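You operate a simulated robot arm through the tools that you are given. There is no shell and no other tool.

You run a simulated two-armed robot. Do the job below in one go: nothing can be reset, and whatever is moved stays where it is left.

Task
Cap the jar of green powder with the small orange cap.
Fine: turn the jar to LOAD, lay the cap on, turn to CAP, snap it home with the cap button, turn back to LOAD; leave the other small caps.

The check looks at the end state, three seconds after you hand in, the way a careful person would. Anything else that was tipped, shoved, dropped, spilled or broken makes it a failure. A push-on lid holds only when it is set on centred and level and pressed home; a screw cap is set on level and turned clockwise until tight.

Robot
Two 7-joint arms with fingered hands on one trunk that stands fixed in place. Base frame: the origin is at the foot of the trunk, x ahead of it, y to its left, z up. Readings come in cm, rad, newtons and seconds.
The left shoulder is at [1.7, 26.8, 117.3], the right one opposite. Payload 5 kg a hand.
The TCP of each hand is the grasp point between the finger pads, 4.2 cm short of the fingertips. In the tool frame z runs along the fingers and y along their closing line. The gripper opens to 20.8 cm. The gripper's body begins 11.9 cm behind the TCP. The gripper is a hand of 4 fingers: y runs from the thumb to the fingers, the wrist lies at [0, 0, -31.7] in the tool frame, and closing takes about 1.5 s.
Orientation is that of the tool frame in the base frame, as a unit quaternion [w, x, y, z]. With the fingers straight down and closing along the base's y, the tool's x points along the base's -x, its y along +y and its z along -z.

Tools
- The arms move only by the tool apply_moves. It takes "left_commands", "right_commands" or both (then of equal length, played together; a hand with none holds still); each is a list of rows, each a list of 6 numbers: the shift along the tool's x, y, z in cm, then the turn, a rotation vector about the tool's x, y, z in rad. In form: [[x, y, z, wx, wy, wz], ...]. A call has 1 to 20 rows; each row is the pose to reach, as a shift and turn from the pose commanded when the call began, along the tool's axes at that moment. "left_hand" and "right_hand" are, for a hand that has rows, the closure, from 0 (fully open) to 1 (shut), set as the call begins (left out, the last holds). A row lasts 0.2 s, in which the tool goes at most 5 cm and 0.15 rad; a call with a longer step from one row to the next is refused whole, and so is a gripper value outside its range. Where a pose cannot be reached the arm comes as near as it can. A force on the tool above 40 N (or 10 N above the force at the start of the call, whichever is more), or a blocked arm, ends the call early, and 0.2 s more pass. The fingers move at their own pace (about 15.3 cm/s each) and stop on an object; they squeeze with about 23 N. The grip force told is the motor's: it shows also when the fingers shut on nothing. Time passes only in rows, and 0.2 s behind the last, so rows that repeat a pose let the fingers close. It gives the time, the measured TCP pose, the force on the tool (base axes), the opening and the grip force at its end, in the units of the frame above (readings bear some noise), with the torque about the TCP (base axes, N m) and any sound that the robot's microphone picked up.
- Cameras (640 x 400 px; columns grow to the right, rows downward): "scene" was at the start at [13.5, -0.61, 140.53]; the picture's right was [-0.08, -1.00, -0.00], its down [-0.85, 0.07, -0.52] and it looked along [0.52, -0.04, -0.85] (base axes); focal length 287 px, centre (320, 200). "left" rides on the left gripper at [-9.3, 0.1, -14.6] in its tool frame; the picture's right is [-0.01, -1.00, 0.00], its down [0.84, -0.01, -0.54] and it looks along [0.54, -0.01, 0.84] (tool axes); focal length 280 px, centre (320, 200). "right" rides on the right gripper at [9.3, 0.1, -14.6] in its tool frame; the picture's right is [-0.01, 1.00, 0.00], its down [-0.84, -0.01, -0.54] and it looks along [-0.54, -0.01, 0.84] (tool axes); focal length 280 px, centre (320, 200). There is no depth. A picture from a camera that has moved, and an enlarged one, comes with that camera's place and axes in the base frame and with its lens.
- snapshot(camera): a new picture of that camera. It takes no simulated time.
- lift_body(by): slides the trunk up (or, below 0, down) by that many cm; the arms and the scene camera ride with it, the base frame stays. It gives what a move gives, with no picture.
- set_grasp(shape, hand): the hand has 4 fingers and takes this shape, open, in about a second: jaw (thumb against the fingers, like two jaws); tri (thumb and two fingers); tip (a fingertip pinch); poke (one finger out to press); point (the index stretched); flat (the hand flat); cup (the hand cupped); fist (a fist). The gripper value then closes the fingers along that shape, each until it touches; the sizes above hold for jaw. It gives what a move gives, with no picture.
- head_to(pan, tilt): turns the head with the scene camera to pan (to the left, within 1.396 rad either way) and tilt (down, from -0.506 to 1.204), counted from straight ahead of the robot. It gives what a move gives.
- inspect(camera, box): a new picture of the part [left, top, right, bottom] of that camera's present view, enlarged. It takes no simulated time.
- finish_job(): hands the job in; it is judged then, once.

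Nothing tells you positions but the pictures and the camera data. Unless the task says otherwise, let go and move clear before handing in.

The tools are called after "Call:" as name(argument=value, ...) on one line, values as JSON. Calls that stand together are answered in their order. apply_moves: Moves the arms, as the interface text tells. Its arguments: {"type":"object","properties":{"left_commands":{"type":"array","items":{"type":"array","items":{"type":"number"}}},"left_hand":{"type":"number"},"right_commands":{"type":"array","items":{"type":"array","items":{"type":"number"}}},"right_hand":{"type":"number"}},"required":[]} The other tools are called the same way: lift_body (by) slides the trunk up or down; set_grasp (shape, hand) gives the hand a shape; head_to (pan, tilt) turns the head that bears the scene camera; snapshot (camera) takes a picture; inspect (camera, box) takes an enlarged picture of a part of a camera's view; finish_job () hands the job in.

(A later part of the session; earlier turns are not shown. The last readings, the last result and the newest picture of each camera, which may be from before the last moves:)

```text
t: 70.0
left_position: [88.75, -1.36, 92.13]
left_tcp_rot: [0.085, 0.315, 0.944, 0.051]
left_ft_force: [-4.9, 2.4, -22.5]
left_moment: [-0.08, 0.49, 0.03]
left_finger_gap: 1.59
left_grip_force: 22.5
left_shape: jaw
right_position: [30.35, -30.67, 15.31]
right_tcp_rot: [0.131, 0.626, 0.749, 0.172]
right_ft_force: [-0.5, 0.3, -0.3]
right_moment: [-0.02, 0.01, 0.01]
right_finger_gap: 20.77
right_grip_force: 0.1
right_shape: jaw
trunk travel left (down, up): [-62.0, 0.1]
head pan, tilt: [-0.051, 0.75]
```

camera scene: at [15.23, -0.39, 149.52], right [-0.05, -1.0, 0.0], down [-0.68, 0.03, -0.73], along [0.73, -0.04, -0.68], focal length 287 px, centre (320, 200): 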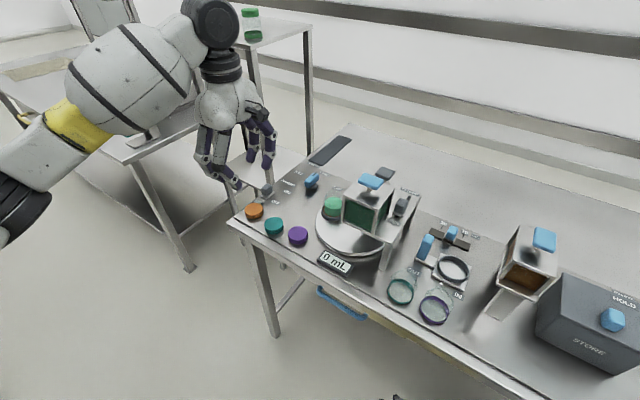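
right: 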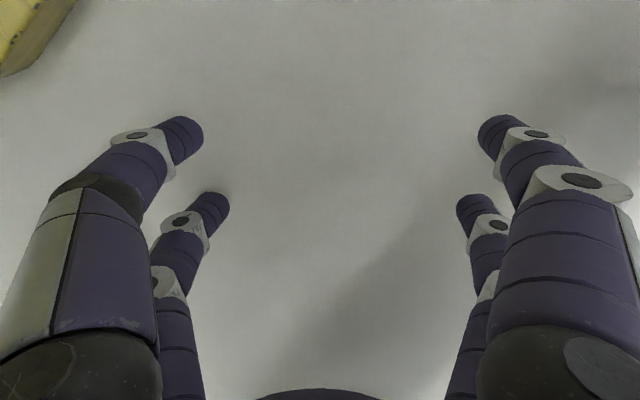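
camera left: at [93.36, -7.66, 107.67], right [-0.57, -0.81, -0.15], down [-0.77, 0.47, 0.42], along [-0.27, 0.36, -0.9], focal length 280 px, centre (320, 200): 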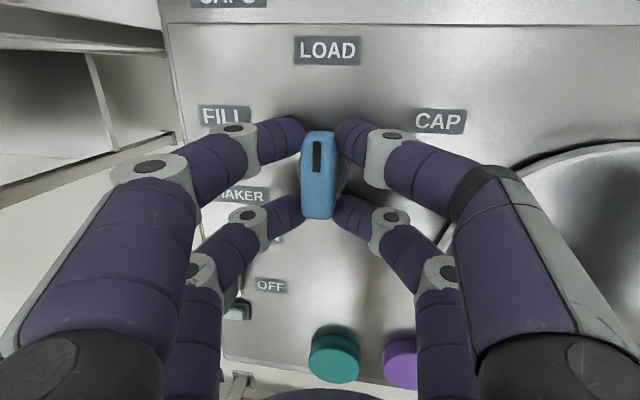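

Centred now. I'll turn the knob 60° clockwise to CAP.

Call:
apply_moves(left_commands=[[0.06, 0.062, 0.002, 0.017, -0.0197, 0.1283], [0.111, 0.132, 0.006, 0.0339, -0.0394, 0.2566], [0.153, 0.207, 0.012, 0.0509, -0.0591, 0.3849], [0.185, 0.287, 0.02, 0.0678, -0.0788, 0.5132], [0.206, 0.37, 0.03, 0.0848, -0.0986, 0.6415], [0.216, 0.455, 0.041, 0.1018, -0.1183, 0.7698], [0.215, 0.541, 0.055, 0.1187, -0.138, 0.8981], [0.203, 0.625, 0.069, 0.1357, -0.1577, 1.0263], [0.203, 0.625, 0.069, 0.1357, -0.1577, 1.0263]])

Call:
snapshot(camera="left")

Call:
snapshot(camera="scene")

```text
t: 72.0
left_position: [89.03, -0.81, 92.19]
left_tcp_rot: [0.099, 0.745, 0.659, 0.001]
left_ft_force: [-9.2, -15.1, -20.7]
left_moment: [-0.26, 0.62, -0.18]
left_finger_gap: 1.55
left_grip_force: 22.6
left_shape: jaw
right_position: [30.34, -30.54, 15.27]
right_tcp_rot: [0.131, 0.625, 0.75, 0.172]
right_ft_force: [-1.1, 0.1, -0.3]
right_moment: [-0.02, -0.02, -0.03]
right_finger_gap: 20.82
right_grip_force: 0.0
right_shape: jaw
trunk travel left (down, up): [-62.0, 0.1]
head pan, tilt: [-0.051, 0.75]
```

```text
taken
camera left: at [85.78, -7.92, 107.74], right [-0.98, 0.1, -0.15], down [0.03, 0.91, 0.42], along [0.17, 0.41, -0.9], focal length 280 px, centre (320, 200)
```

left: 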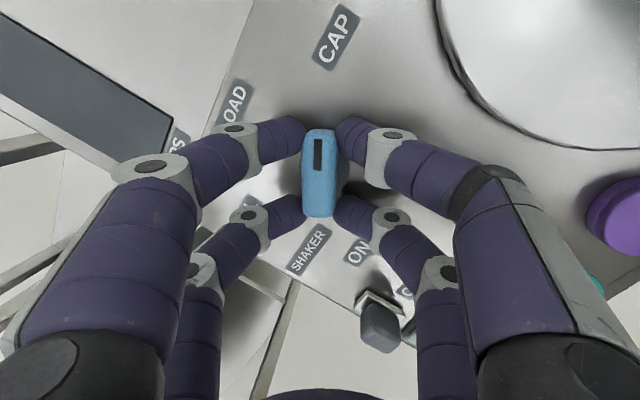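

```text
taken
camera scene: at [15.31, -0.5, 149.51], right [-0.05, -1.0, 0.0], down [-0.68, 0.04, -0.73], along [0.73, -0.04, -0.68], focal length 287 px, centre (320, 200)
```

scene: 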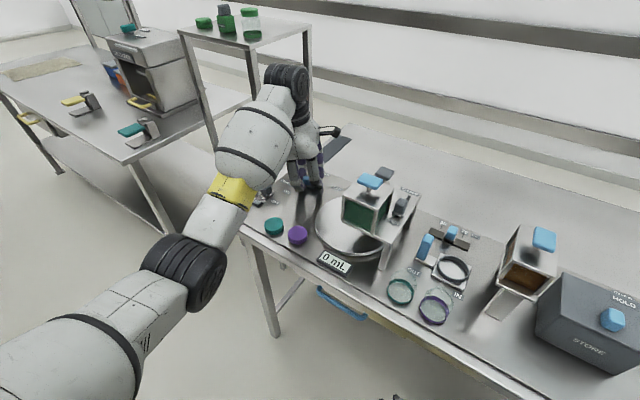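

The jar has swung out of sight behind the hopper to the CAP station. I'll release the knob, lift clear and look.

Call:
apply_moves(left_commands=[[0, 0, 0, 0, 0, 0], [0, 0, 0, 0, 0, 0], [0, 0, 0, 0, 0, 0], [-0.26, 0.3, -1.96, 0, 0, 0], [-0.65, 0.75, -4.9, 0, 0, 0], [-1.16, 1.34, -8.8, 0, 0, 0], [-1.677, 1.937, -12.72, 0, 0, 0]], left_hand=0.74)

Call:
snapshot(camera="left")

Call:
inspect(camera="scene", box=[270, 140, 430, 260])

```text
t: 73.6
left_position: [89.05, -0.57, 105.26]
left_tcp_rot: [0.099, 0.745, 0.66, 0.001]
left_ft_force: [-0.4, -0.1, -1.6]
left_moment: [-0.1, -0.14, -0.01]
left_finger_gap: 5.4
left_grip_force: 0.0
left_shape: jaw
right_position: [30.3, -30.56, 15.41]
right_tcp_rot: [0.132, 0.626, 0.749, 0.171]
right_ft_force: [-0.4, 0.5, 0.3]
right_moment: [-0.02, -0.02, -0.05]
right_finger_gap: 20.78
right_grip_force: 0.1
right_shape: jaw
trunk travel left (down, up): [-62.0, 0.1]
head pan, tilt: [-0.051, 0.75]
```

```text
taken
camera left: at [85.98, -7.67, 120.8], right [-0.98, 0.09, -0.15], down [0.02, 0.91, 0.42], along [0.17, 0.41, -0.9], focal length 280 px, centre (320, 200)
```

left: 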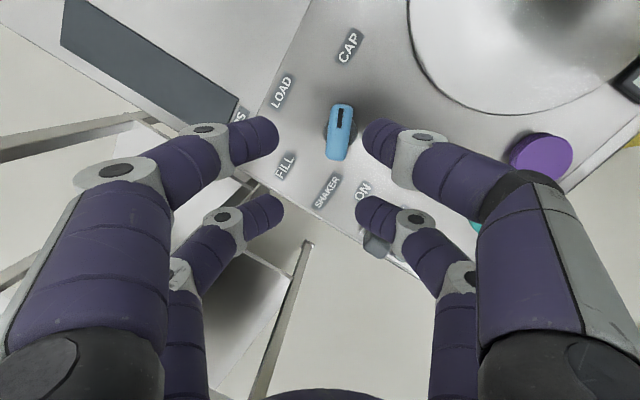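

```text
3.33 times, centred on (350, 200) of scene
camera zoom: at [15.16, -0.33, 149.54], right [-0.05, -1.0, 0.0], down [-0.68, 0.03, -0.73], along [0.73, -0.04, -0.68], focal length 957 px, centre (220, 200)
```

zoom: 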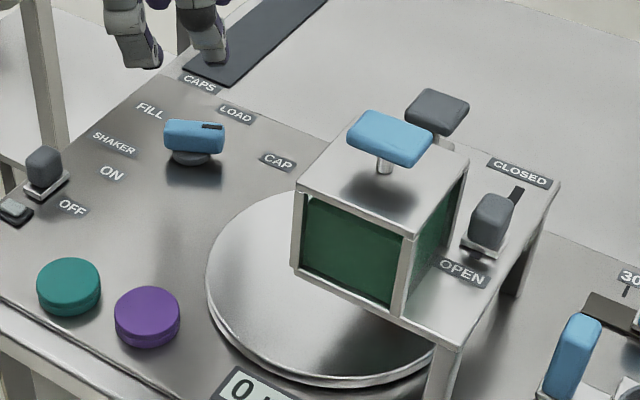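

Call:
inspect(camera="left", box=[280, 10, 400, 180])

Call:
inspect(camera="scene", box=[295, 160, 350, 205])

```text
2.35 times, centred on (340, 95) of left
camera zoom: at [85.98, -7.67, 120.8], right [-0.98, 0.09, -0.15], down [0.02, 0.91, 0.42], along [0.17, 0.41, -0.9], focal length 660 px, centre (273, 447)
```

zoom: 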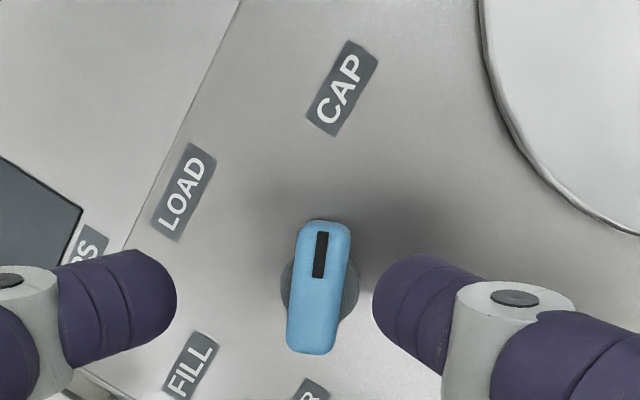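

```text
8.89 times, centred on (322, 182) of scene
camera zoom: at [15.16, -0.33, 149.54], right [-0.05, -1.0, 0.0], down [-0.68, 0.03, -0.73], along [0.73, -0.04, -0.68], focal length 2553 px, centre (298, 356)
```

zoom: 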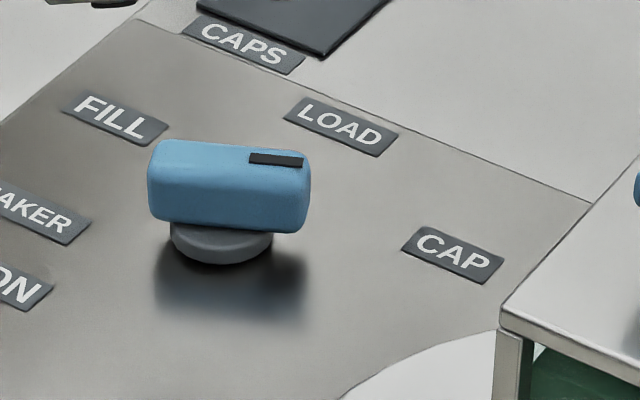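

The knob points exactly at CAP. Next I'll set the poking finger and bring it above the gray cap button, with the hand turned so its knuckles stay clear of the hopper.

Call:
set_grasp(hand="left", shape="poke")

Call:
apply_moves(left_commands=[[-2.95, -1.46, -1.96, 0.0087, 0.0244, -0.1287], [-5.9, -2.93, -3.92, 0.0173, 0.0489, -0.2573], [-8.85, -4.39, -5.88, 0.026, 0.0733, -0.386], [-11.8, -5.85, -7.84, 0.0346, 0.0977, -0.5146], [-14.75, -7.31, -9.79, 0.0433, 0.1221, -0.6433], [-17.7, -8.78, -11.75, 0.0519, 0.1466, -0.7719], [-20.65, -10.24, -13.71, 0.0606, 0.171, -0.9006], [-23.6, -11.7, -15.67, 0.0692, 0.1954, -1.0292], [-23.6, -11.7, -15.67, 0.0692, 0.1954, -1.0292]])

Call:
snapshot(camera="left")

Call:
snapshot(camera="scene")

```text
t: 74.5
left_position: [89.16, -0.71, 105.15]
left_tcp_rot: [0.099, 0.745, 0.66, 0.002]
left_ft_force: [0.5, -0.7, -0.4]
left_moment: [0.0, 0.02, -0.02]
left_finger_gap: 0.01
left_grip_force: 0.1
left_shape: poke
right_position: [30.34, -30.59, 15.3]
right_tcp_rot: [0.131, 0.626, 0.749, 0.171]
right_ft_force: [-1.2, 0.2, -0.4]
right_moment: [-0.02, -0.01, -0.01]
right_finger_gap: 20.77
right_grip_force: 0.1
right_shape: jaw
trunk travel left (down, up): [-62.0, 0.1]
head pan, tilt: [-0.051, 0.75]
```

```text
t: 76.7
left_position: [74.74, -16.7, 120.95]
left_tcp_rot: [-0.006, 0.301, 0.954, -0.003]
left_ft_force: [0.8, 0.8, -0.4]
left_moment: [-0.25, 0.09, -0.03]
left_finger_gap: 0.0
left_grip_force: 0.0
left_shape: poke
right_position: [30.39, -30.52, 15.34]
right_tcp_rot: [0.132, 0.625, 0.75, 0.171]
right_ft_force: [1.5, 1.5, 0.1]
right_moment: [-0.12, 0.09, -0.04]
right_finger_gap: 20.78
right_grip_force: 0.0
right_shape: jaw
trunk travel left (down, up): [-62.0, 0.1]
head pan, tilt: [-0.051, 0.75]
stopped in row 9 (left hand): the arm was blocked; the commanded pose is now the measured one
```

```text
taken
camera left: at [82.55, -22.02, 135.46], right [-0.56, -0.83, 0.01], down [-0.69, 0.47, 0.55], along [-0.46, 0.3, -0.84], focal length 280 px, centre (320, 200)
```

left: 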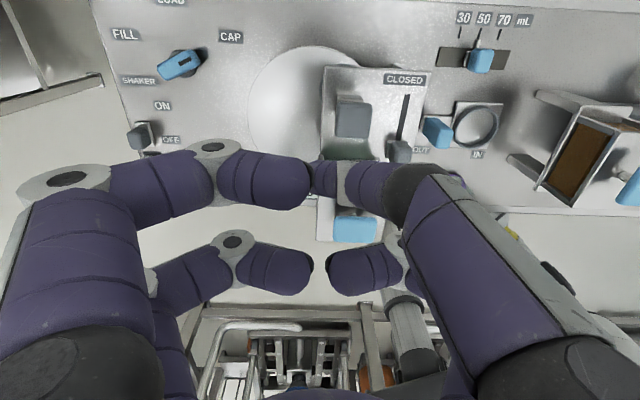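

```text
taken
camera scene: at [15.3, -0.24, 149.5], right [-0.05, -1.0, 0.0], down [-0.68, 0.03, -0.73], along [0.73, -0.04, -0.68], focal length 287 px, centre (320, 200)
```

scene: 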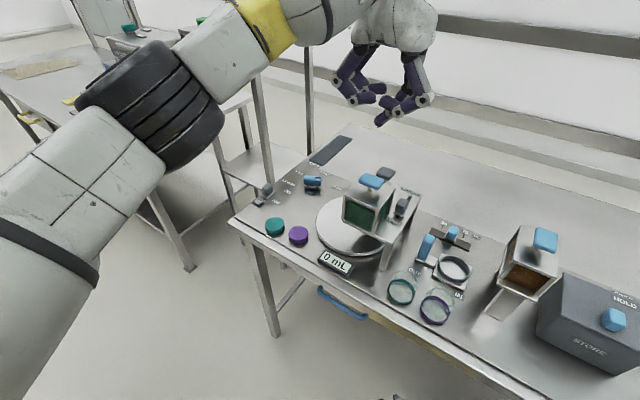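

The left arm is blocked short of the button in that yaw. I'll use its natural yaw (tool x along the bench) and lean the hand about 23° so that the wrist stays to the left.

Call:
apply_moves(left_commands=[[-0.04, -0.2, 0, 0.0257, -0.0256, 0.1333], [-0.07, -0.41, 0, 0.0514, -0.0512, 0.2666], [-0.11, -0.61, 0, 0.0771, -0.0769, 0.4], [-0.15, -0.82, 0, 0.1028, -0.1025, 0.5333], [-0.19, -1.02, 0, 0.1285, -0.1281, 0.6666], [-0.22, -1.23, 0, 0.1542, -0.1537, 0.7999], [-0.26, -1.43, 0, 0.1799, -0.1793, 0.9332], [-0.3, -1.63, 0, 0.2056, -0.2049, 1.0665], [-0.33, -1.84, 0, 0.2313, -0.2306, 1.1999], [-0.37, -2.04, 0, 0.257, -0.2562, 1.3332], [-0.41, -2.25, 0, 0.2827, -0.2818, 1.4665], [-0.445, -2.45, 0, 0.3084, -0.3074, 1.5998], [-0.445, -2.45, 0, 0.3084, -0.3074, 1.5998]])

Call:
snapshot(camera="left")

Call:
inspect(camera="scene", box=[300, 80, 460, 240])

```text
t: 79.5
left_position: [73.36, -19.57, 120.7]
left_tcp_rot: [0.085, 0.882, 0.429, -0.177]
left_ft_force: [0.2, -0.1, 0.1]
left_moment: [0.04, -0.01, 0.02]
left_finger_gap: 0.0
left_grip_force: 0.0
left_shape: poke
right_position: [30.29, -30.56, 15.32]
right_tcp_rot: [0.132, 0.626, 0.749, 0.172]
right_ft_force: [0.4, -0.6, 0.1]
right_moment: [0.02, -0.01, 0.02]
right_finger_gap: 20.8
right_grip_force: 0.0
right_shape: jaw
trunk travel left (down, up): [-62.0, 0.1]
head pan, tilt: [-0.051, 0.75]
```

```text
taken
camera left: at [71.56, -21.98, 137.84], right [-0.79, 0.61, 0.01], down [0.6, 0.78, 0.17], along [0.1, 0.14, -0.99], focal length 280 px, centre (320, 200)
```

left: 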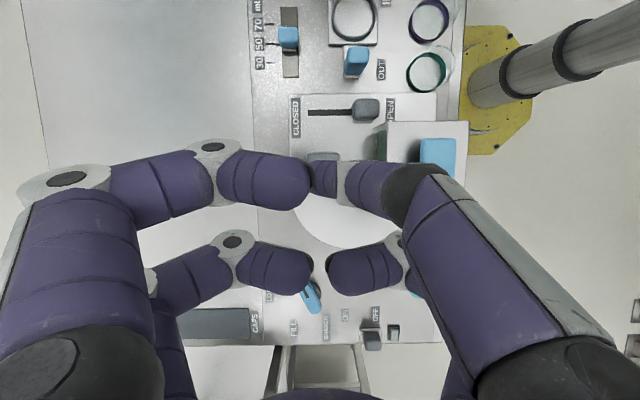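

```text
2.50 times, centred on (380, 160) of scene
camera zoom: at [15.21, -0.44, 149.52], right [-0.05, -1.0, 0.0], down [-0.68, 0.03, -0.73], along [0.73, -0.04, -0.68], focal length 718 px, centre (170, 300)
```

zoom: 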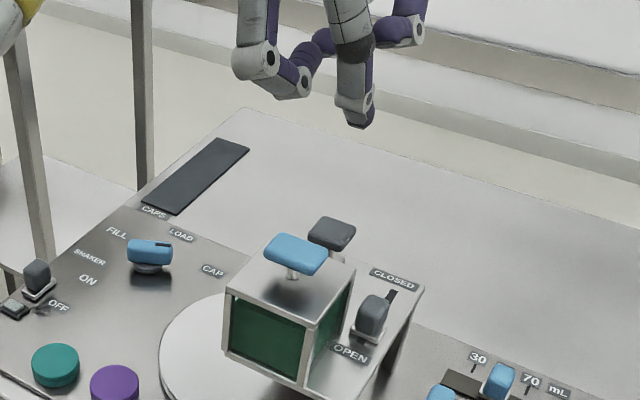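

Call:
inspect(camera="left", box=[270, 90, 390, 210])

Call:
inspect(camera="scene", box=[360, 100, 430, 200])

```text
3.33 times, centred on (330, 150) of left
camera zoom: at [71.56, -21.98, 137.84], right [-0.79, 0.61, 0.01], down [0.6, 0.78, 0.17], along [0.1, 0.14, -0.99], focal length 935 px, centre (287, 367)
```

zoom: 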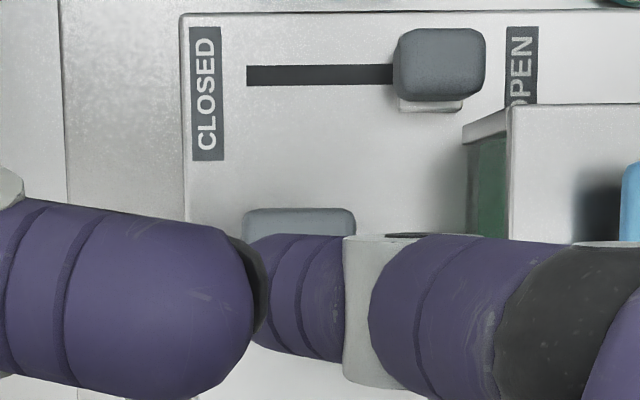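

```text
4.00 times, centred on (395, 150) of scene
camera zoom: at [15.21, -0.44, 149.52], right [-0.05, -1.0, 0.0], down [-0.68, 0.03, -0.73], along [0.73, -0.04, -0.68], focal length 1149 px, centre (20, 400)
```

zoom: 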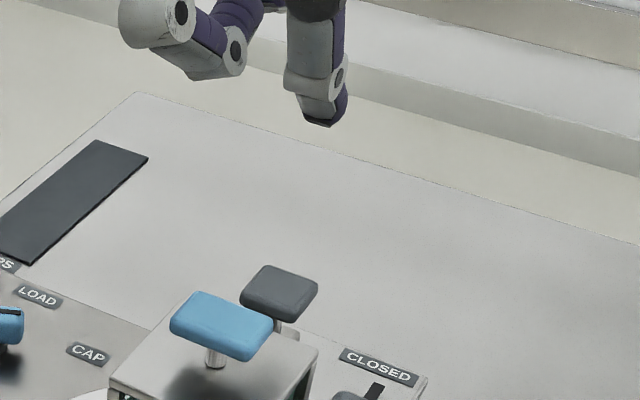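

The pad centre checks out at about (72.3, −20.05, 104.7). I'll lower the finger to about 1.5 cm above the pad and verify.

Call:
apply_moves(left_commands=[[0.89, -0.05, 1.86, 0, 0, 0], [1.78, -0.11, 3.73, 0, 0, 0], [2.66, -0.16, 5.59, 0, 0, 0], [3.55, -0.22, 7.46, 0, 0, 0], [4.44, -0.27, 9.32, 0, 0, 0], [4.44, -0.27, 9.32, 0, 0, 0]])

Call:
inspect(camera="left", box=[250, 80, 410, 220])

Call:
inspect(camera="scene", box=[340, 120, 440, 210])

```text
t: 80.9
left_position: [73.3, -19.11, 110.42]
left_tcp_rot: [0.086, 0.883, 0.427, -0.178]
left_ft_force: [-0.3, 0.4, 0.7]
left_moment: [-0.03, 0.01, 0.02]
left_finger_gap: 0.0
left_grip_force: 0.0
left_shape: poke
right_position: [30.24, -30.64, 15.25]
right_tcp_rot: [0.131, 0.626, 0.749, 0.171]
right_ft_force: [-0.4, -0.6, 0.3]
right_moment: [0.0, 0.03, 0.03]
right_finger_gap: 20.81
right_grip_force: 0.1
right_shape: jaw
trunk travel left (down, up): [-62.0, 0.1]
head pan, tilt: [-0.051, 0.75]
```

```text
2.86 times, centred on (330, 150) of left
camera zoom: at [71.52, -21.72, 127.58], right [-0.79, 0.61, 0.01], down [0.6, 0.78, 0.17], along [0.1, 0.14, -0.99], focal length 801 px, centre (291, 343)
```

zoom: 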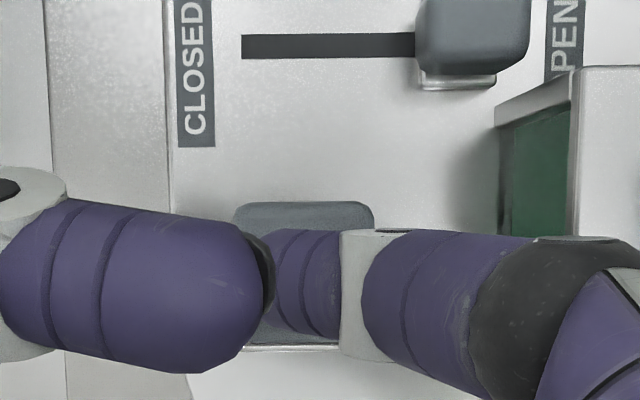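

```text
4.44 times, centred on (390, 165) of scene
camera zoom: at [15.24, -0.43, 149.52], right [-0.05, -1.0, 0.0], down [-0.68, 0.03, -0.73], along [0.73, -0.04, -0.68], focal length 1276 px, centre (9, 356)
```

zoom: 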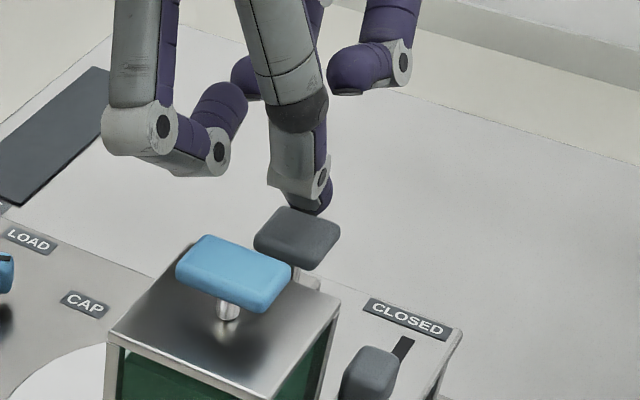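

The finger is over the pad. I'll press down in small steps, watching force and sound.

Call:
apply_moves(left_commands=[[0.12, -0.12, 0.28, 0, 0, 0], [0.23, -0.12, 0.55, 0, 0, 0], [0.35, -0.12, 0.83, 0, 0, 0], [0.46, -0.12, 1.11, 0, 0, 0], [0.58, -0.12, 1.39, 0, 0, 0], [0.69, -0.12, 1.66, 0, 0, 0], [0.81, -0.12, 1.94, 0, 0, 0], [0.92, -0.12, 2.22, 0, 0, 0]])

Call:
inspect(camera="scene", box=[340, 120, 440, 210])

```text
t: 82.7
left_position: [72.88, -19.13, 108.7]
left_tcp_rot: [0.087, 0.883, 0.426, -0.176]
left_ft_force: [-5.3, 1.4, 33.0]
left_moment: [-0.13, 0.28, 0.0]
left_finger_gap: 0.0
left_grip_force: 0.1
left_shape: poke
right_position: [30.33, -30.58, 15.4]
right_tcp_rot: [0.133, 0.627, 0.748, 0.171]
right_ft_force: [0.2, 0.3, -0.1]
right_moment: [-0.03, 0.01, -0.02]
right_finger_gap: 20.79
right_grip_force: 0.1
right_shape: jaw
trunk travel left (down, up): [-62.0, 0.1]
head pan, tilt: [-0.051, 0.75]
heard: click, snap
```

```text
4.44 times, centred on (390, 165) of scene
camera zoom: at [15.0, -0.37, 149.59], right [-0.05, -1.0, 0.0], down [-0.68, 0.03, -0.73], along [0.73, -0.04, -0.68], focal length 1276 px, centre (9, 356)
```

zoom: 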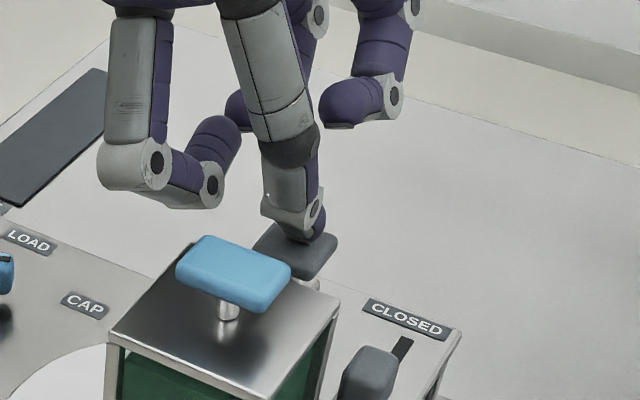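

I heard a click and a snap, so the cap was pressed home. I'll lift straight off the button.

Call:
apply_moves(left_commands=[[-0.39, 0, -0.92, 0, 0, 0], [-1.16, 0, -2.77, 0, 0, 0], [-2.31, 0, -5.54, 0, 0, 0], [-3.47, 0, -8.31, 0, 0, 0], [-4.62, 0, -11.09, 0, 0, 0]])

Call:
snapshot(camera="scene")

Call:
snapshot(camera="left")

```text
t: 83.9
left_position: [73.09, -18.94, 120.41]
left_tcp_rot: [0.085, 0.882, 0.428, -0.177]
left_ft_force: [-0.9, 0.0, -0.7]
left_moment: [0.02, -0.09, 0.04]
left_finger_gap: 0.0
left_grip_force: 0.0
left_shape: poke
right_position: [30.24, -30.51, 15.36]
right_tcp_rot: [0.132, 0.626, 0.75, 0.17]
right_ft_force: [-0.6, 0.6, 0.3]
right_moment: [0.01, -0.07, 0.01]
right_finger_gap: 20.78
right_grip_force: 0.0
right_shape: jaw
trunk travel left (down, up): [-62.0, 0.1]
head pan, tilt: [-0.051, 0.75]
```

```text
taken
camera scene: at [15.15, -0.41, 149.54], right [-0.05, -1.0, 0.0], down [-0.68, 0.03, -0.73], along [0.73, -0.04, -0.68], focal length 287 px, centre (320, 200)
```

scene: 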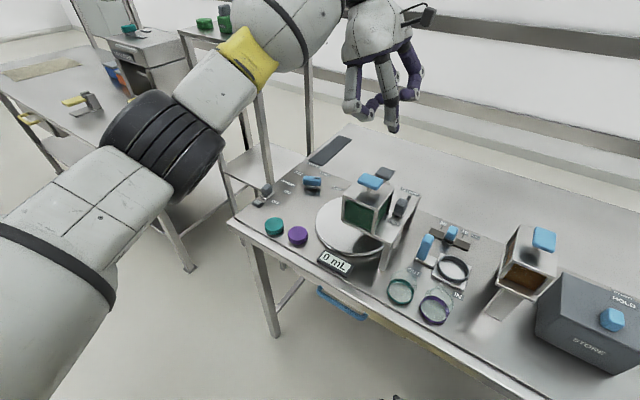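

```text
taken
camera left: at [71.31, -21.48, 137.55], right [-0.79, 0.61, 0.01], down [0.6, 0.78, 0.17], along [0.1, 0.14, -0.98], focal length 280 px, centre (320, 200)
```

left: 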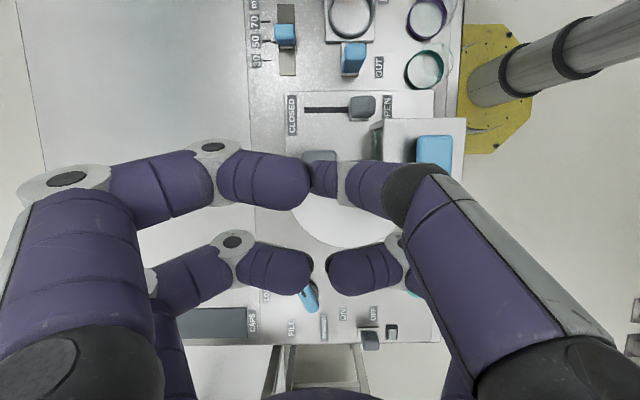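

All clear. I'll go back to the knob with the hand squared to the CAP direction, then return to jaw.

Call:
apply_moves(left_commands=[[3.73, 0.2, -1.56, -0.0479, 0.0496, -0.0828], [7.46, 0.4, -3.11, -0.0958, 0.0992, -0.1656], [11.19, 0.61, -4.67, -0.1437, 0.1488, -0.2485], [14.91, 0.81, -6.22, -0.1915, 0.1984, -0.3313], [18.64, 1.01, -7.78, -0.2394, 0.248, -0.4141], [22.37, 1.21, -9.33, -0.2873, 0.2976, -0.4969], [23.77, 1.22, -5.98, -0.2873, 0.2976, -0.4969], [25.16, 1.22, -2.63, -0.2873, 0.2976, -0.4969], [26.56, 1.23, 0.71, -0.2873, 0.2976, -0.4969], [27.95, 1.235, 4.06, -0.2873, 0.2976, -0.4969]])

Call:
set_grasp(hand="left", shape="jaw")

Call:
apply_moves(left_commands=[[0, 0, 0, 0, 0, 0], [0, 0, 0, 0, 0, 0], [0, 0, 0, 0, 0, 0], [0, 0, 0, 0, 0, 0], [0, 0, 0, 0, 0, 0], [0, 0, 0, 0, 0, 0]], left_hand=0.74)

Call:
snapshot(camera="left")

Call:
inspect(camera="scene", box=[260, 100, 380, 220])

```text
t: 86.1
left_position: [89.33, -0.75, 105.22]
left_tcp_rot: [0.1, 0.746, 0.659, 0.001]
left_ft_force: [1.3, -1.0, 0.1]
left_moment: [0.01, 0.11, 0.0]
left_finger_gap: 0.0
left_grip_force: 0.2
left_shape: poke
right_position: [30.24, -30.62, 15.28]
right_tcp_rot: [0.131, 0.626, 0.75, 0.17]
right_ft_force: [-0.1, 0.0, 0.1]
right_moment: [0.0, 0.07, 0.04]
right_finger_gap: 20.79
right_grip_force: 0.1
right_shape: jaw
trunk travel left (down, up): [-62.0, 0.1]
head pan, tilt: [-0.051, 0.75]
```

```text
t: 87.0
left_position: [89.27, -0.62, 105.39]
left_tcp_rot: [0.1, 0.746, 0.659, 0.001]
left_ft_force: [-0.3, -0.7, 0.2]
left_moment: [0.02, 0.02, 0.02]
left_finger_gap: 20.82
left_grip_force: 0.0
left_shape: jaw
right_position: [30.2, -30.49, 15.33]
right_tcp_rot: [0.131, 0.626, 0.749, 0.171]
right_ft_force: [0.2, -0.5, 0.1]
right_moment: [-0.01, 0.02, 0.0]
right_finger_gap: 20.8
right_grip_force: 0.0
right_shape: jaw
trunk travel left (down, up): [-62.0, 0.1]
head pan, tilt: [-0.051, 0.75]
```

```text
t: 88.4
left_position: [89.28, -0.72, 105.36]
left_tcp_rot: [0.101, 0.746, 0.658, 0.001]
left_ft_force: [0.5, 0.0, -0.1]
left_moment: [-0.02, -0.02, -0.04]
left_finger_gap: 5.47
left_grip_force: 0.0
left_shape: jaw
right_position: [30.29, -30.61, 15.35]
right_tcp_rot: [0.131, 0.627, 0.749, 0.171]
right_ft_force: [-0.1, 0.8, -0.1]
right_moment: [0.06, 0.01, 0.0]
right_finger_gap: 20.8
right_grip_force: 0.1
right_shape: jaw
trunk travel left (down, up): [-62.0, 0.1]
head pan, tilt: [-0.051, 0.75]
```

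```text
taken
camera left: at [86.13, -7.75, 120.93], right [-0.98, 0.1, -0.15], down [0.03, 0.91, 0.42], along [0.17, 0.41, -0.9], focal length 280 px, centre (320, 200)
```

left: 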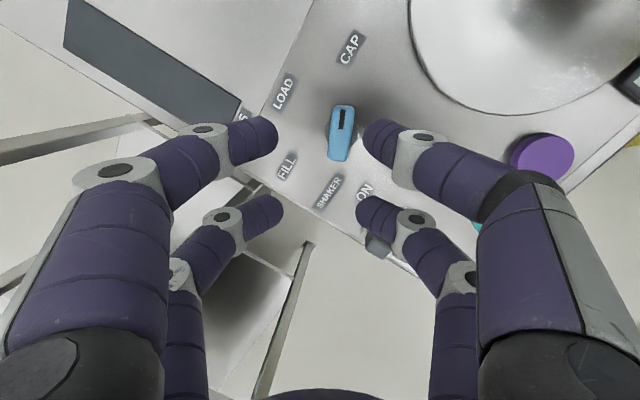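

```text
3.33 times, centred on (320, 160) of scene
camera zoom: at [15.22, -0.42, 149.52], right [-0.05, -1.0, 0.0], down [-0.68, 0.03, -0.73], along [0.73, -0.04, -0.68], focal length 957 px, centre (320, 333)
```

zoom: 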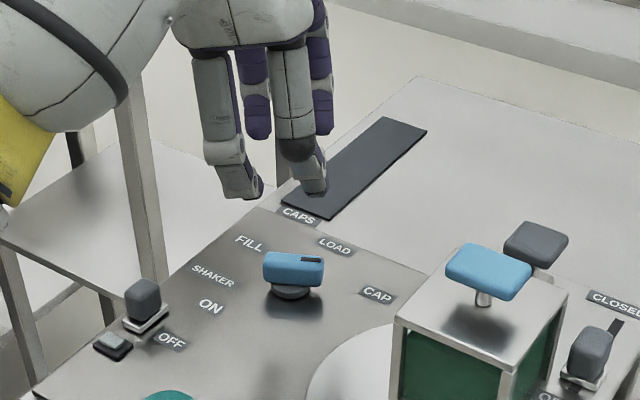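

I'm directly above the knob bar, aligned as when I released it. I'll lower around it.

Call:
apply_moves(left_commands=[[0.25, -0.3, 1.83, 0, 0, 0], [0.5, -0.6, 3.65, 0, 0, 0], [0.75, -0.9, 5.48, 0, 0, 0], [1.0, -1.2, 7.31, 0, 0, 0], [1.25, -1.51, 9.14, 0, 0, 0], [1.5, -1.81, 10.96, 0, 0, 0], [1.749, -2.108, 12.7, 0, 0, 0], [1.749, -2.108, 12.7, 0, 0, 0]])

Call:
snapshot(camera="left")

```text
t: 90.2
left_position: [88.84, -0.69, 92.76]
left_tcp_rot: [0.1, 0.746, 0.658, 0.001]
left_ft_force: [0.5, -0.1, 0.1]
left_moment: [0.0, 0.04, 0.01]
left_finger_gap: 5.44
left_grip_force: 0.0
left_shape: jaw
right_position: [30.25, -30.48, 15.36]
right_tcp_rot: [0.131, 0.626, 0.75, 0.172]
right_ft_force: [-0.4, 0.5, -0.1]
right_moment: [0.02, 0.03, -0.02]
right_finger_gap: 20.8
right_grip_force: 0.0
right_shape: jaw
trunk travel left (down, up): [-62.0, 0.1]
head pan, tilt: [-0.051, 0.75]
```

```text
taken
camera left: at [85.76, -7.84, 108.35], right [-0.98, 0.1, -0.15], down [0.03, 0.91, 0.42], along [0.18, 0.41, -0.9], focal length 280 px, centre (320, 200)
```

left: 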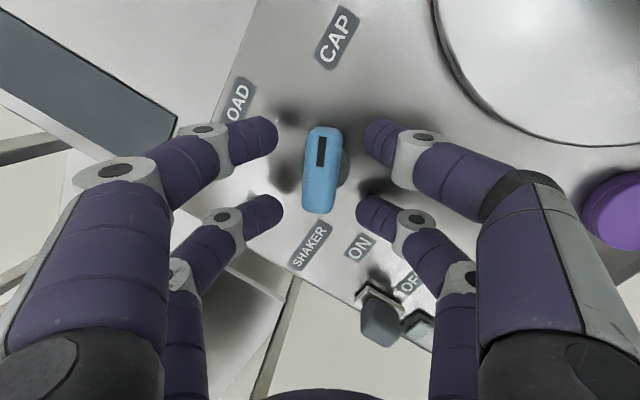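

Call:
apply_moves(left_commands=[[0.065, -0.075, 0.49, 0, 0, 0], [0.065, -0.075, 0.49, 0, 0, 0], [0.065, -0.075, 0.49, 0, 0, 0], [0.065, -0.075, 0.49, 0, 0, 0], [0.065, -0.075, 0.49, 0, 0, 0], [0.065, -0.075, 0.49, 0, 0, 0]], left_hand=0.95)

Call:
snapshot(camera="left")

```text
t: 91.6
left_position: [88.91, -0.84, 92.4]
left_tcp_rot: [0.101, 0.745, 0.659, 0.0]
left_ft_force: [-8.7, 2.5, 11.3]
left_moment: [-0.05, 0.47, -0.12]
left_finger_gap: 1.89
left_grip_force: 22.6
left_shape: jaw
right_position: [30.31, -30.57, 15.3]
right_tcp_rot: [0.131, 0.625, 0.751, 0.171]
right_ft_force: [0.7, -0.3, 0.8]
right_moment: [0.04, 0.01, -0.01]
right_finger_gap: 20.81
right_grip_force: 0.1
right_shape: jaw
trunk travel left (down, up): [-62.0, 0.1]
head pan, tilt: [-0.051, 0.75]
```

```text
taken
camera left: at [85.78, -7.81, 107.97], right [-0.98, 0.1, -0.15], down [0.03, 0.91, 0.42], along [0.18, 0.41, -0.9], focal length 280 px, centre (320, 200)
```

left: 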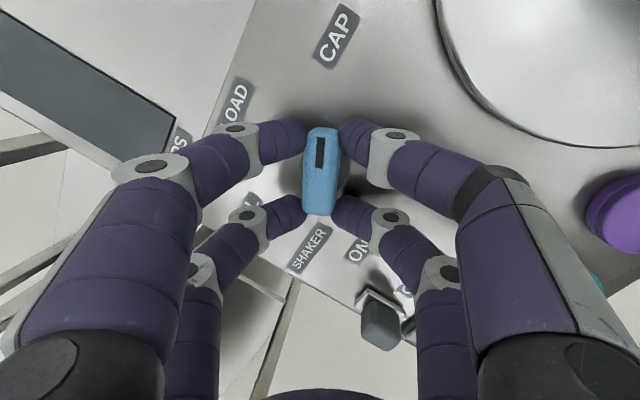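

Gripped. I'll turn the knob back counter-clockwise about 61° to LOAD.

Call:
apply_moves(left_commands=[[-0.073, -0.049, 0.002, -0.0172, 0.0198, -0.1302], [-0.151, -0.087, 0.007, -0.0343, 0.0397, -0.2605], [-0.234, -0.115, 0.013, -0.0515, 0.0595, -0.3907], [-0.319, -0.132, 0.022, -0.0687, 0.0793, -0.521], [-0.405, -0.138, 0.033, -0.0858, 0.0991, -0.6512], [-0.492, -0.132, 0.045, -0.103, 0.119, -0.7814], [-0.577, -0.114, 0.059, -0.1202, 0.1388, -0.9117], [-0.658, -0.086, 0.074, -0.1373, 0.1586, -1.0419], [-0.658, -0.086, 0.074, -0.1373, 0.1586, -1.0419]])

Call:
snapshot(camera="left")

Call:
inspect(camera="scene", box=[270, 140, 430, 260])

```text
t: 93.6
left_position: [88.71, -1.3, 92.29]
left_tcp_rot: [0.086, 0.308, 0.946, 0.05]
left_ft_force: [-16.0, 9.9, 18.0]
left_moment: [0.13, 0.4, 0.15]
left_finger_gap: 1.93
left_grip_force: 23.4
left_shape: jaw
right_position: [30.3, -30.57, 15.4]
right_tcp_rot: [0.132, 0.625, 0.75, 0.171]
right_ft_force: [0.1, 0.3, 0.0]
right_moment: [0.01, -0.04, 0.01]
right_finger_gap: 20.8
right_grip_force: 0.1
right_shape: jaw
trunk travel left (down, up): [-62.0, 0.1]
head pan, tilt: [-0.051, 0.75]
```

```text
taken
camera left: at [93.29, -7.42, 107.91], right [-0.56, -0.81, -0.15], down [-0.78, 0.47, 0.42], along [-0.27, 0.35, -0.9], focal length 280 px, centre (320, 200)
```

left: 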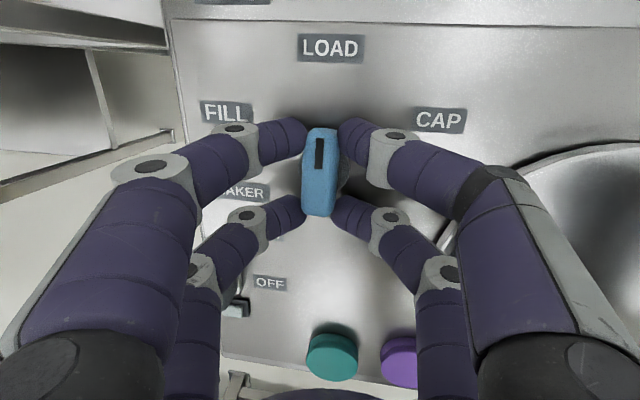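

```text
3.33 times, centred on (350, 200) of scene
camera zoom: at [15.01, -0.38, 149.55], right [-0.05, -1.0, 0.0], down [-0.68, 0.03, -0.73], along [0.73, -0.04, -0.68], focal length 957 px, centre (220, 200)
```

zoom: 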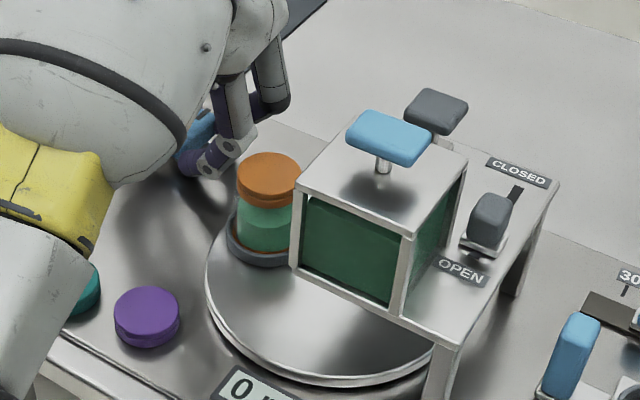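

The jar is back on the left side, but the bar leans about 5° toward CAP, so it's slightly short of LOAD. I'll turn a further 5.5°.

Call:
apply_moves(left_commands=[[-0.025, -0.018, 0.001, -0.0064, 0.0071, -0.047], [-0.05, -0.036, 0.002, -0.0127, 0.0142, -0.094], [-0.05, -0.036, 0.002, -0.0127, 0.0142, -0.094]])

Call:
inspect(camera="left", box=[240, 20, 440, 230])

Call:
inspect(camera="scene", box=[305, 170, 365, 225])

```text
t: 94.4
left_position: [88.78, -1.43, 92.23]
left_tcp_rot: [0.083, 0.263, 0.96, 0.056]
left_ft_force: [-22.9, 0.1, 20.1]
left_moment: [-0.22, 0.59, -0.06]
left_finger_gap: 1.96
left_grip_force: 23.0
left_shape: jaw
right_position: [30.23, -30.61, 15.39]
right_tcp_rot: [0.132, 0.626, 0.75, 0.171]
right_ft_force: [1.0, -0.2, 0.5]
right_moment: [-0.01, -0.02, 0.0]
right_finger_gap: 20.8
right_grip_force: 0.0
right_shape: jaw
trunk travel left (down, up): [-62.0, 0.1]
head pan, tilt: [-0.051, 0.75]
```

```text
1.90 times, centred on (340, 125) of left
camera zoom: at [93.87, -6.98, 107.9], right [-0.48, -0.86, -0.15], down [-0.82, 0.39, 0.42], along [-0.3, 0.32, -0.9], focal length 534 px, centre (282, 343)
```

zoom: 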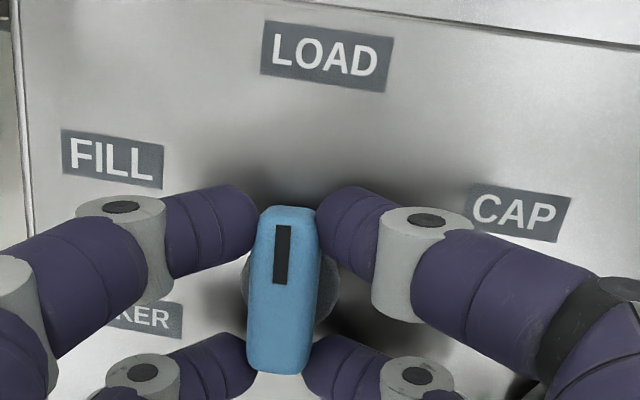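

```text
7.27 times, centred on (335, 198) of scene
camera zoom: at [14.96, -0.45, 149.56], right [-0.05, -1.0, 0.0], down [-0.68, 0.04, -0.73], along [0.73, -0.04, -0.68], focal length 2089 px, centre (211, 218)
```

zoom: 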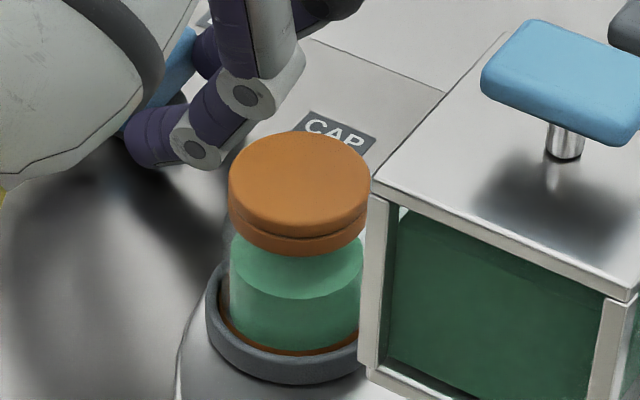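

That went about 1 cm (≈4° of knob) past the earlier LOAD position. I'll ease back 4.2° clockwise and compare again.

Call:
apply_moves(left_commands=[[0.018, 0.017, 0, 0.0048, -0.0055, 0.0359], [0.035, 0.034, 0, 0.0095, -0.011, 0.0717], [0.035, 0.034, 0, 0.0095, -0.011, 0.0717]])

Call:
inspect(camera="left", box=[240, 20, 440, 230])

Call:
inspect(camera="scene", box=[305, 170, 365, 225])

```text
t: 95.2
left_position: [88.82, -1.24, 92.26]
left_tcp_rot: [0.085, 0.298, 0.949, 0.051]
left_ft_force: [-32.7, -3.6, 2.5]
left_moment: [-0.52, 1.13, -0.03]
left_finger_gap: 2.02
left_grip_force: 22.8
left_shape: jaw
right_position: [30.23, -30.55, 15.31]
right_tcp_rot: [0.133, 0.625, 0.75, 0.172]
right_ft_force: [-1.5, 0.0, 0.1]
right_moment: [-0.01, 0.01, -0.01]
right_finger_gap: 20.79
right_grip_force: 0.0
right_shape: jaw
trunk travel left (down, up): [-62.0, 0.1]
head pan, tilt: [-0.051, 0.75]
```

```text
1.90 times, centred on (340, 125) of left
camera zoom: at [93.54, -7.18, 107.97], right [-0.54, -0.83, -0.15], down [-0.79, 0.45, 0.42], along [-0.28, 0.34, -0.9], focal length 534 px, centre (282, 343)
```

zoom: 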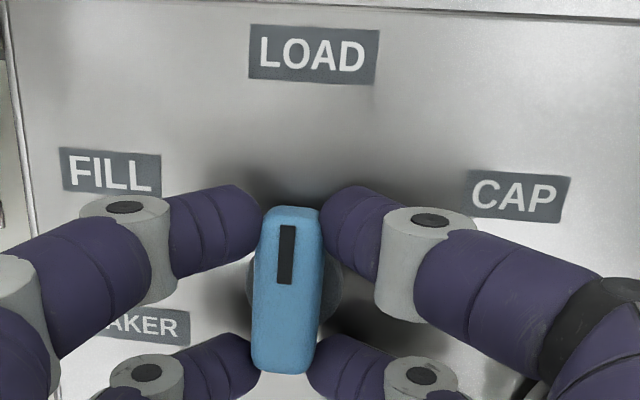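

```text
7.27 times, centred on (335, 198) of scene
camera zoom: at [15.01, -0.44, 149.54], right [-0.05, -1.0, 0.0], down [-0.68, 0.03, -0.73], along [0.73, -0.04, -0.68], focal length 2089 px, centre (211, 218)
```

zoom: 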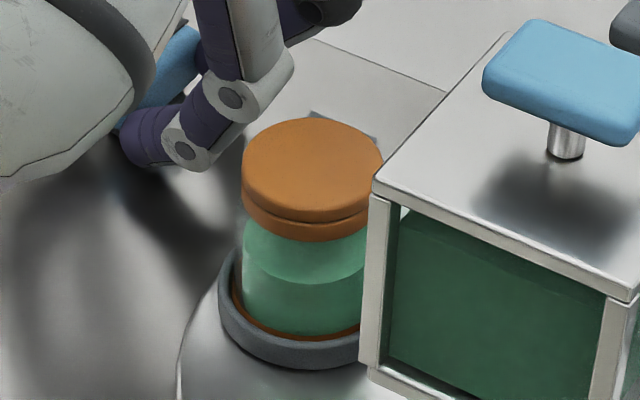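

The turntable ring now matches its earlier LOAD position exactly. I'll release the knob and lift clear.

Call:
apply_moves(left_commands=[[0, 0, 0, 0, 0, 0], [0, 0, 0, 0, 0, 0], [0, 0, 0, 0, 0, 0], [-0.26, 0.29, -1.96, 0, 0, 0], [-0.66, 0.74, -4.9, 0, 0, 0], [-1.18, 1.33, -8.8, 0, 0, 0], [-1.703, 1.916, -12.72, 0, 0, 0]], left_hand=0.72)

Call:
snapshot(camera="left")

Call:
inspect(camera="scene", box=[305, 170, 365, 225])

Call:
inspect(camera="scene", box=[240, 130, 440, 270])

```text
t: 96.8
left_position: [88.84, -1.65, 100.4]
left_tcp_rot: [0.08, 0.294, 0.951, 0.05]
left_ft_force: [-1.3, -0.9, -2.5]
left_moment: [0.1, -0.19, 0.01]
left_finger_gap: 5.82
left_grip_force: 0.0
left_shape: jaw
left hand out of reach, approached as far as the arm can: row 6
right_position: [30.22, -30.52, 15.4]
right_tcp_rot: [0.131, 0.626, 0.75, 0.172]
right_ft_force: [-0.6, 1.5, -1.5]
right_moment: [-0.06, -0.26, -0.08]
right_finger_gap: 20.83
right_grip_force: 0.0
right_shape: jaw
trunk travel left (down, up): [-62.0, 0.1]
head pan, tilt: [-0.051, 0.75]
stopped in row 7 (left hand): the force on the tool passed its limit at 57 N (the readings are from after the stop); the commanded pose is now the measured one
```

```text
taken
camera left: at [93.81, -7.58, 116.09], right [-0.54, -0.83, -0.14], down [-0.79, 0.44, 0.42], along [-0.29, 0.34, -0.9], focal length 280 px, centre (320, 200)
```

left: 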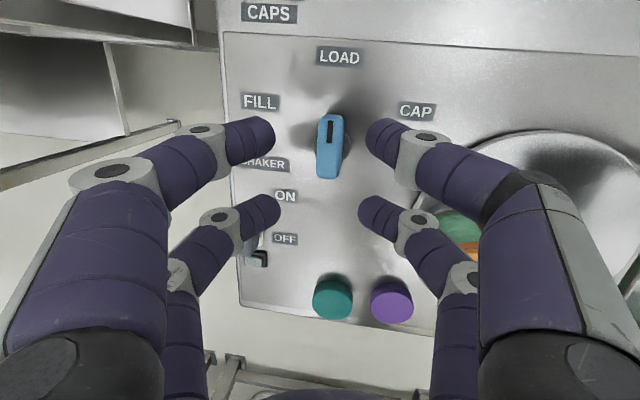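

```text
7.27 times, centred on (335, 198) of scene
camera zoom: at [15.06, -0.37, 149.52], right [-0.05, -1.0, 0.0], down [-0.68, 0.03, -0.73], along [0.73, -0.04, -0.68], focal length 2089 px, centre (211, 218)
```

zoom: 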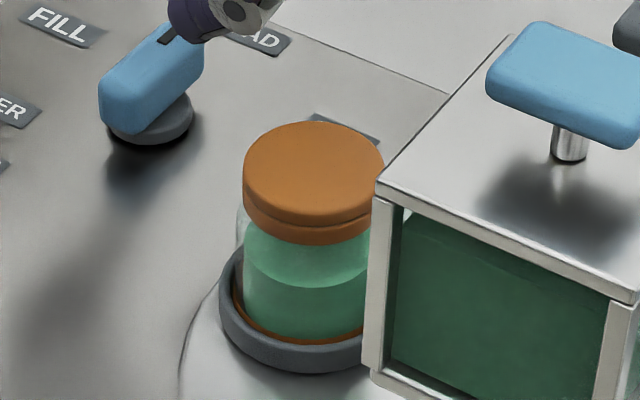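

```text
2.86 times, centred on (340, 200) of scene
camera zoom: at [15.06, -0.37, 149.52], right [-0.05, -1.0, 0.0], down [-0.68, 0.03, -0.73], along [0.73, -0.04, -0.68], focal length 821 px, centre (263, 200)
```

zoom: 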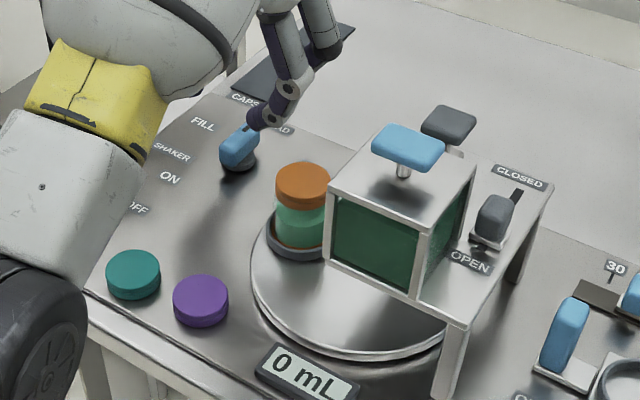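

The lift was cut short by a reach limit (a jerk at z≈100), though the hand is clear of the knob. I'll look at the whole scene before moving on.

Call:
snapshot(camera="scene")

Call:
inspect(camera="scene", box=[200, 140, 360, 280])

```text
taken
camera scene: at [15.06, -0.37, 149.52], right [-0.05, -1.0, 0.0], down [-0.68, 0.03, -0.73], along [0.73, -0.04, -0.68], focal length 287 px, centre (320, 200)
```

scene: 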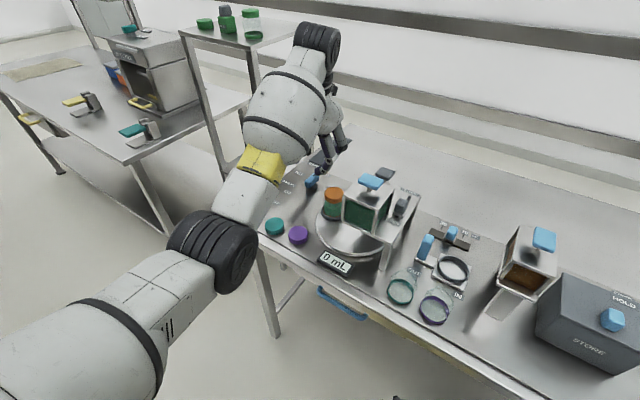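

```text
2.86 times, centred on (280, 210) of scene
camera zoom: at [15.06, -0.37, 149.52], right [-0.05, -1.0, 0.0], down [-0.68, 0.03, -0.73], along [0.73, -0.04, -0.68], focal length 821 px, centre (434, 171)
```

zoom: 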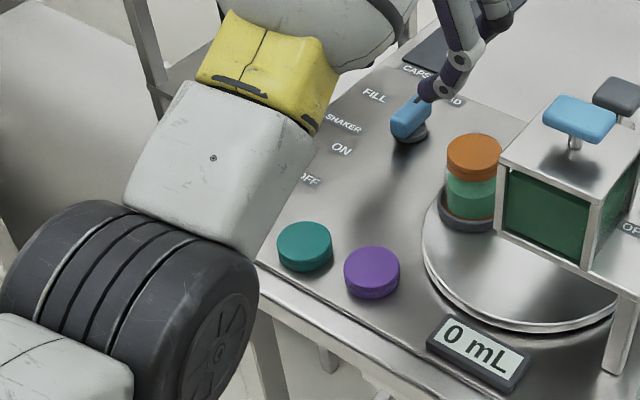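

The jar is at LOAD, the knob points at LOAD, and nothing has been disturbed. I'll retreat the hand back and up, toward the free space in front of the bench's left end.

Call:
apply_moves(left_commands=[[1.2, 0.43, -0.77, 0, 0, 0], [3.1, 1.1, -1.97, 0, 0, 0], [5.0, 1.77, -3.18, 0, 0, 0], [7.0, 2.47, -4.45, 0, 0, 0], [9.0, 3.18, -5.72, 0, 0, 0], [10.88, 3.84, -6.91, 0, 0, 0]])

Call:
snapshot(camera="scene")

Call:
snapshot(camera="left")

```text
t: 98.2
left_position: [81.11, 7.55, 106.74]
left_tcp_rot: [0.083, 0.294, 0.951, 0.05]
left_ft_force: [0.4, 0.5, -0.5]
left_moment: [-0.05, 0.02, -0.04]
left_finger_gap: 5.86
left_grip_force: 0.1
left_shape: jaw
right_position: [30.26, -30.49, 15.24]
right_tcp_rot: [0.132, 0.625, 0.75, 0.17]
right_ft_force: [-0.7, -0.5, -0.2]
right_moment: [-0.03, -0.01, 0.0]
right_finger_gap: 20.81
right_grip_force: 0.2
right_shape: jaw
trunk travel left (down, up): [-62.0, 0.1]
head pan, tilt: [-0.051, 0.75]
```

```text
taken
camera scene: at [15.24, -0.37, 149.53], right [-0.05, -1.0, 0.0], down [-0.68, 0.03, -0.73], along [0.73, -0.04, -0.68], focal length 287 px, centre (320, 200)
```

scene: 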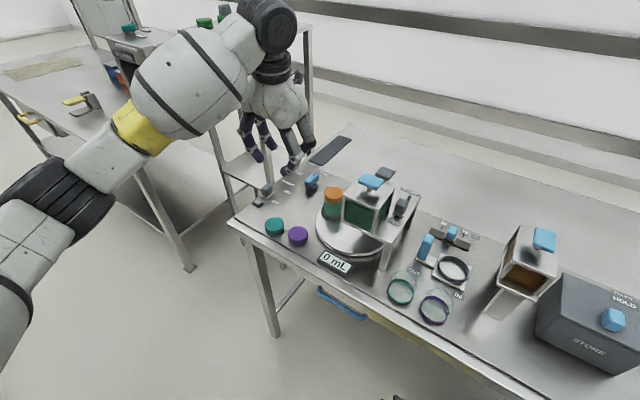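

```text
taken
camera left: at [86.05, 1.7, 122.31], right [-0.54, -0.83, -0.14], down [-0.79, 0.44, 0.42], along [-0.29, 0.34, -0.9], focal length 280 px, centre (320, 200)
```

left: 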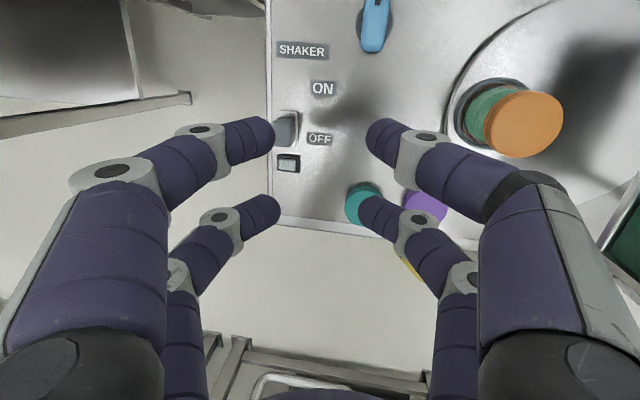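

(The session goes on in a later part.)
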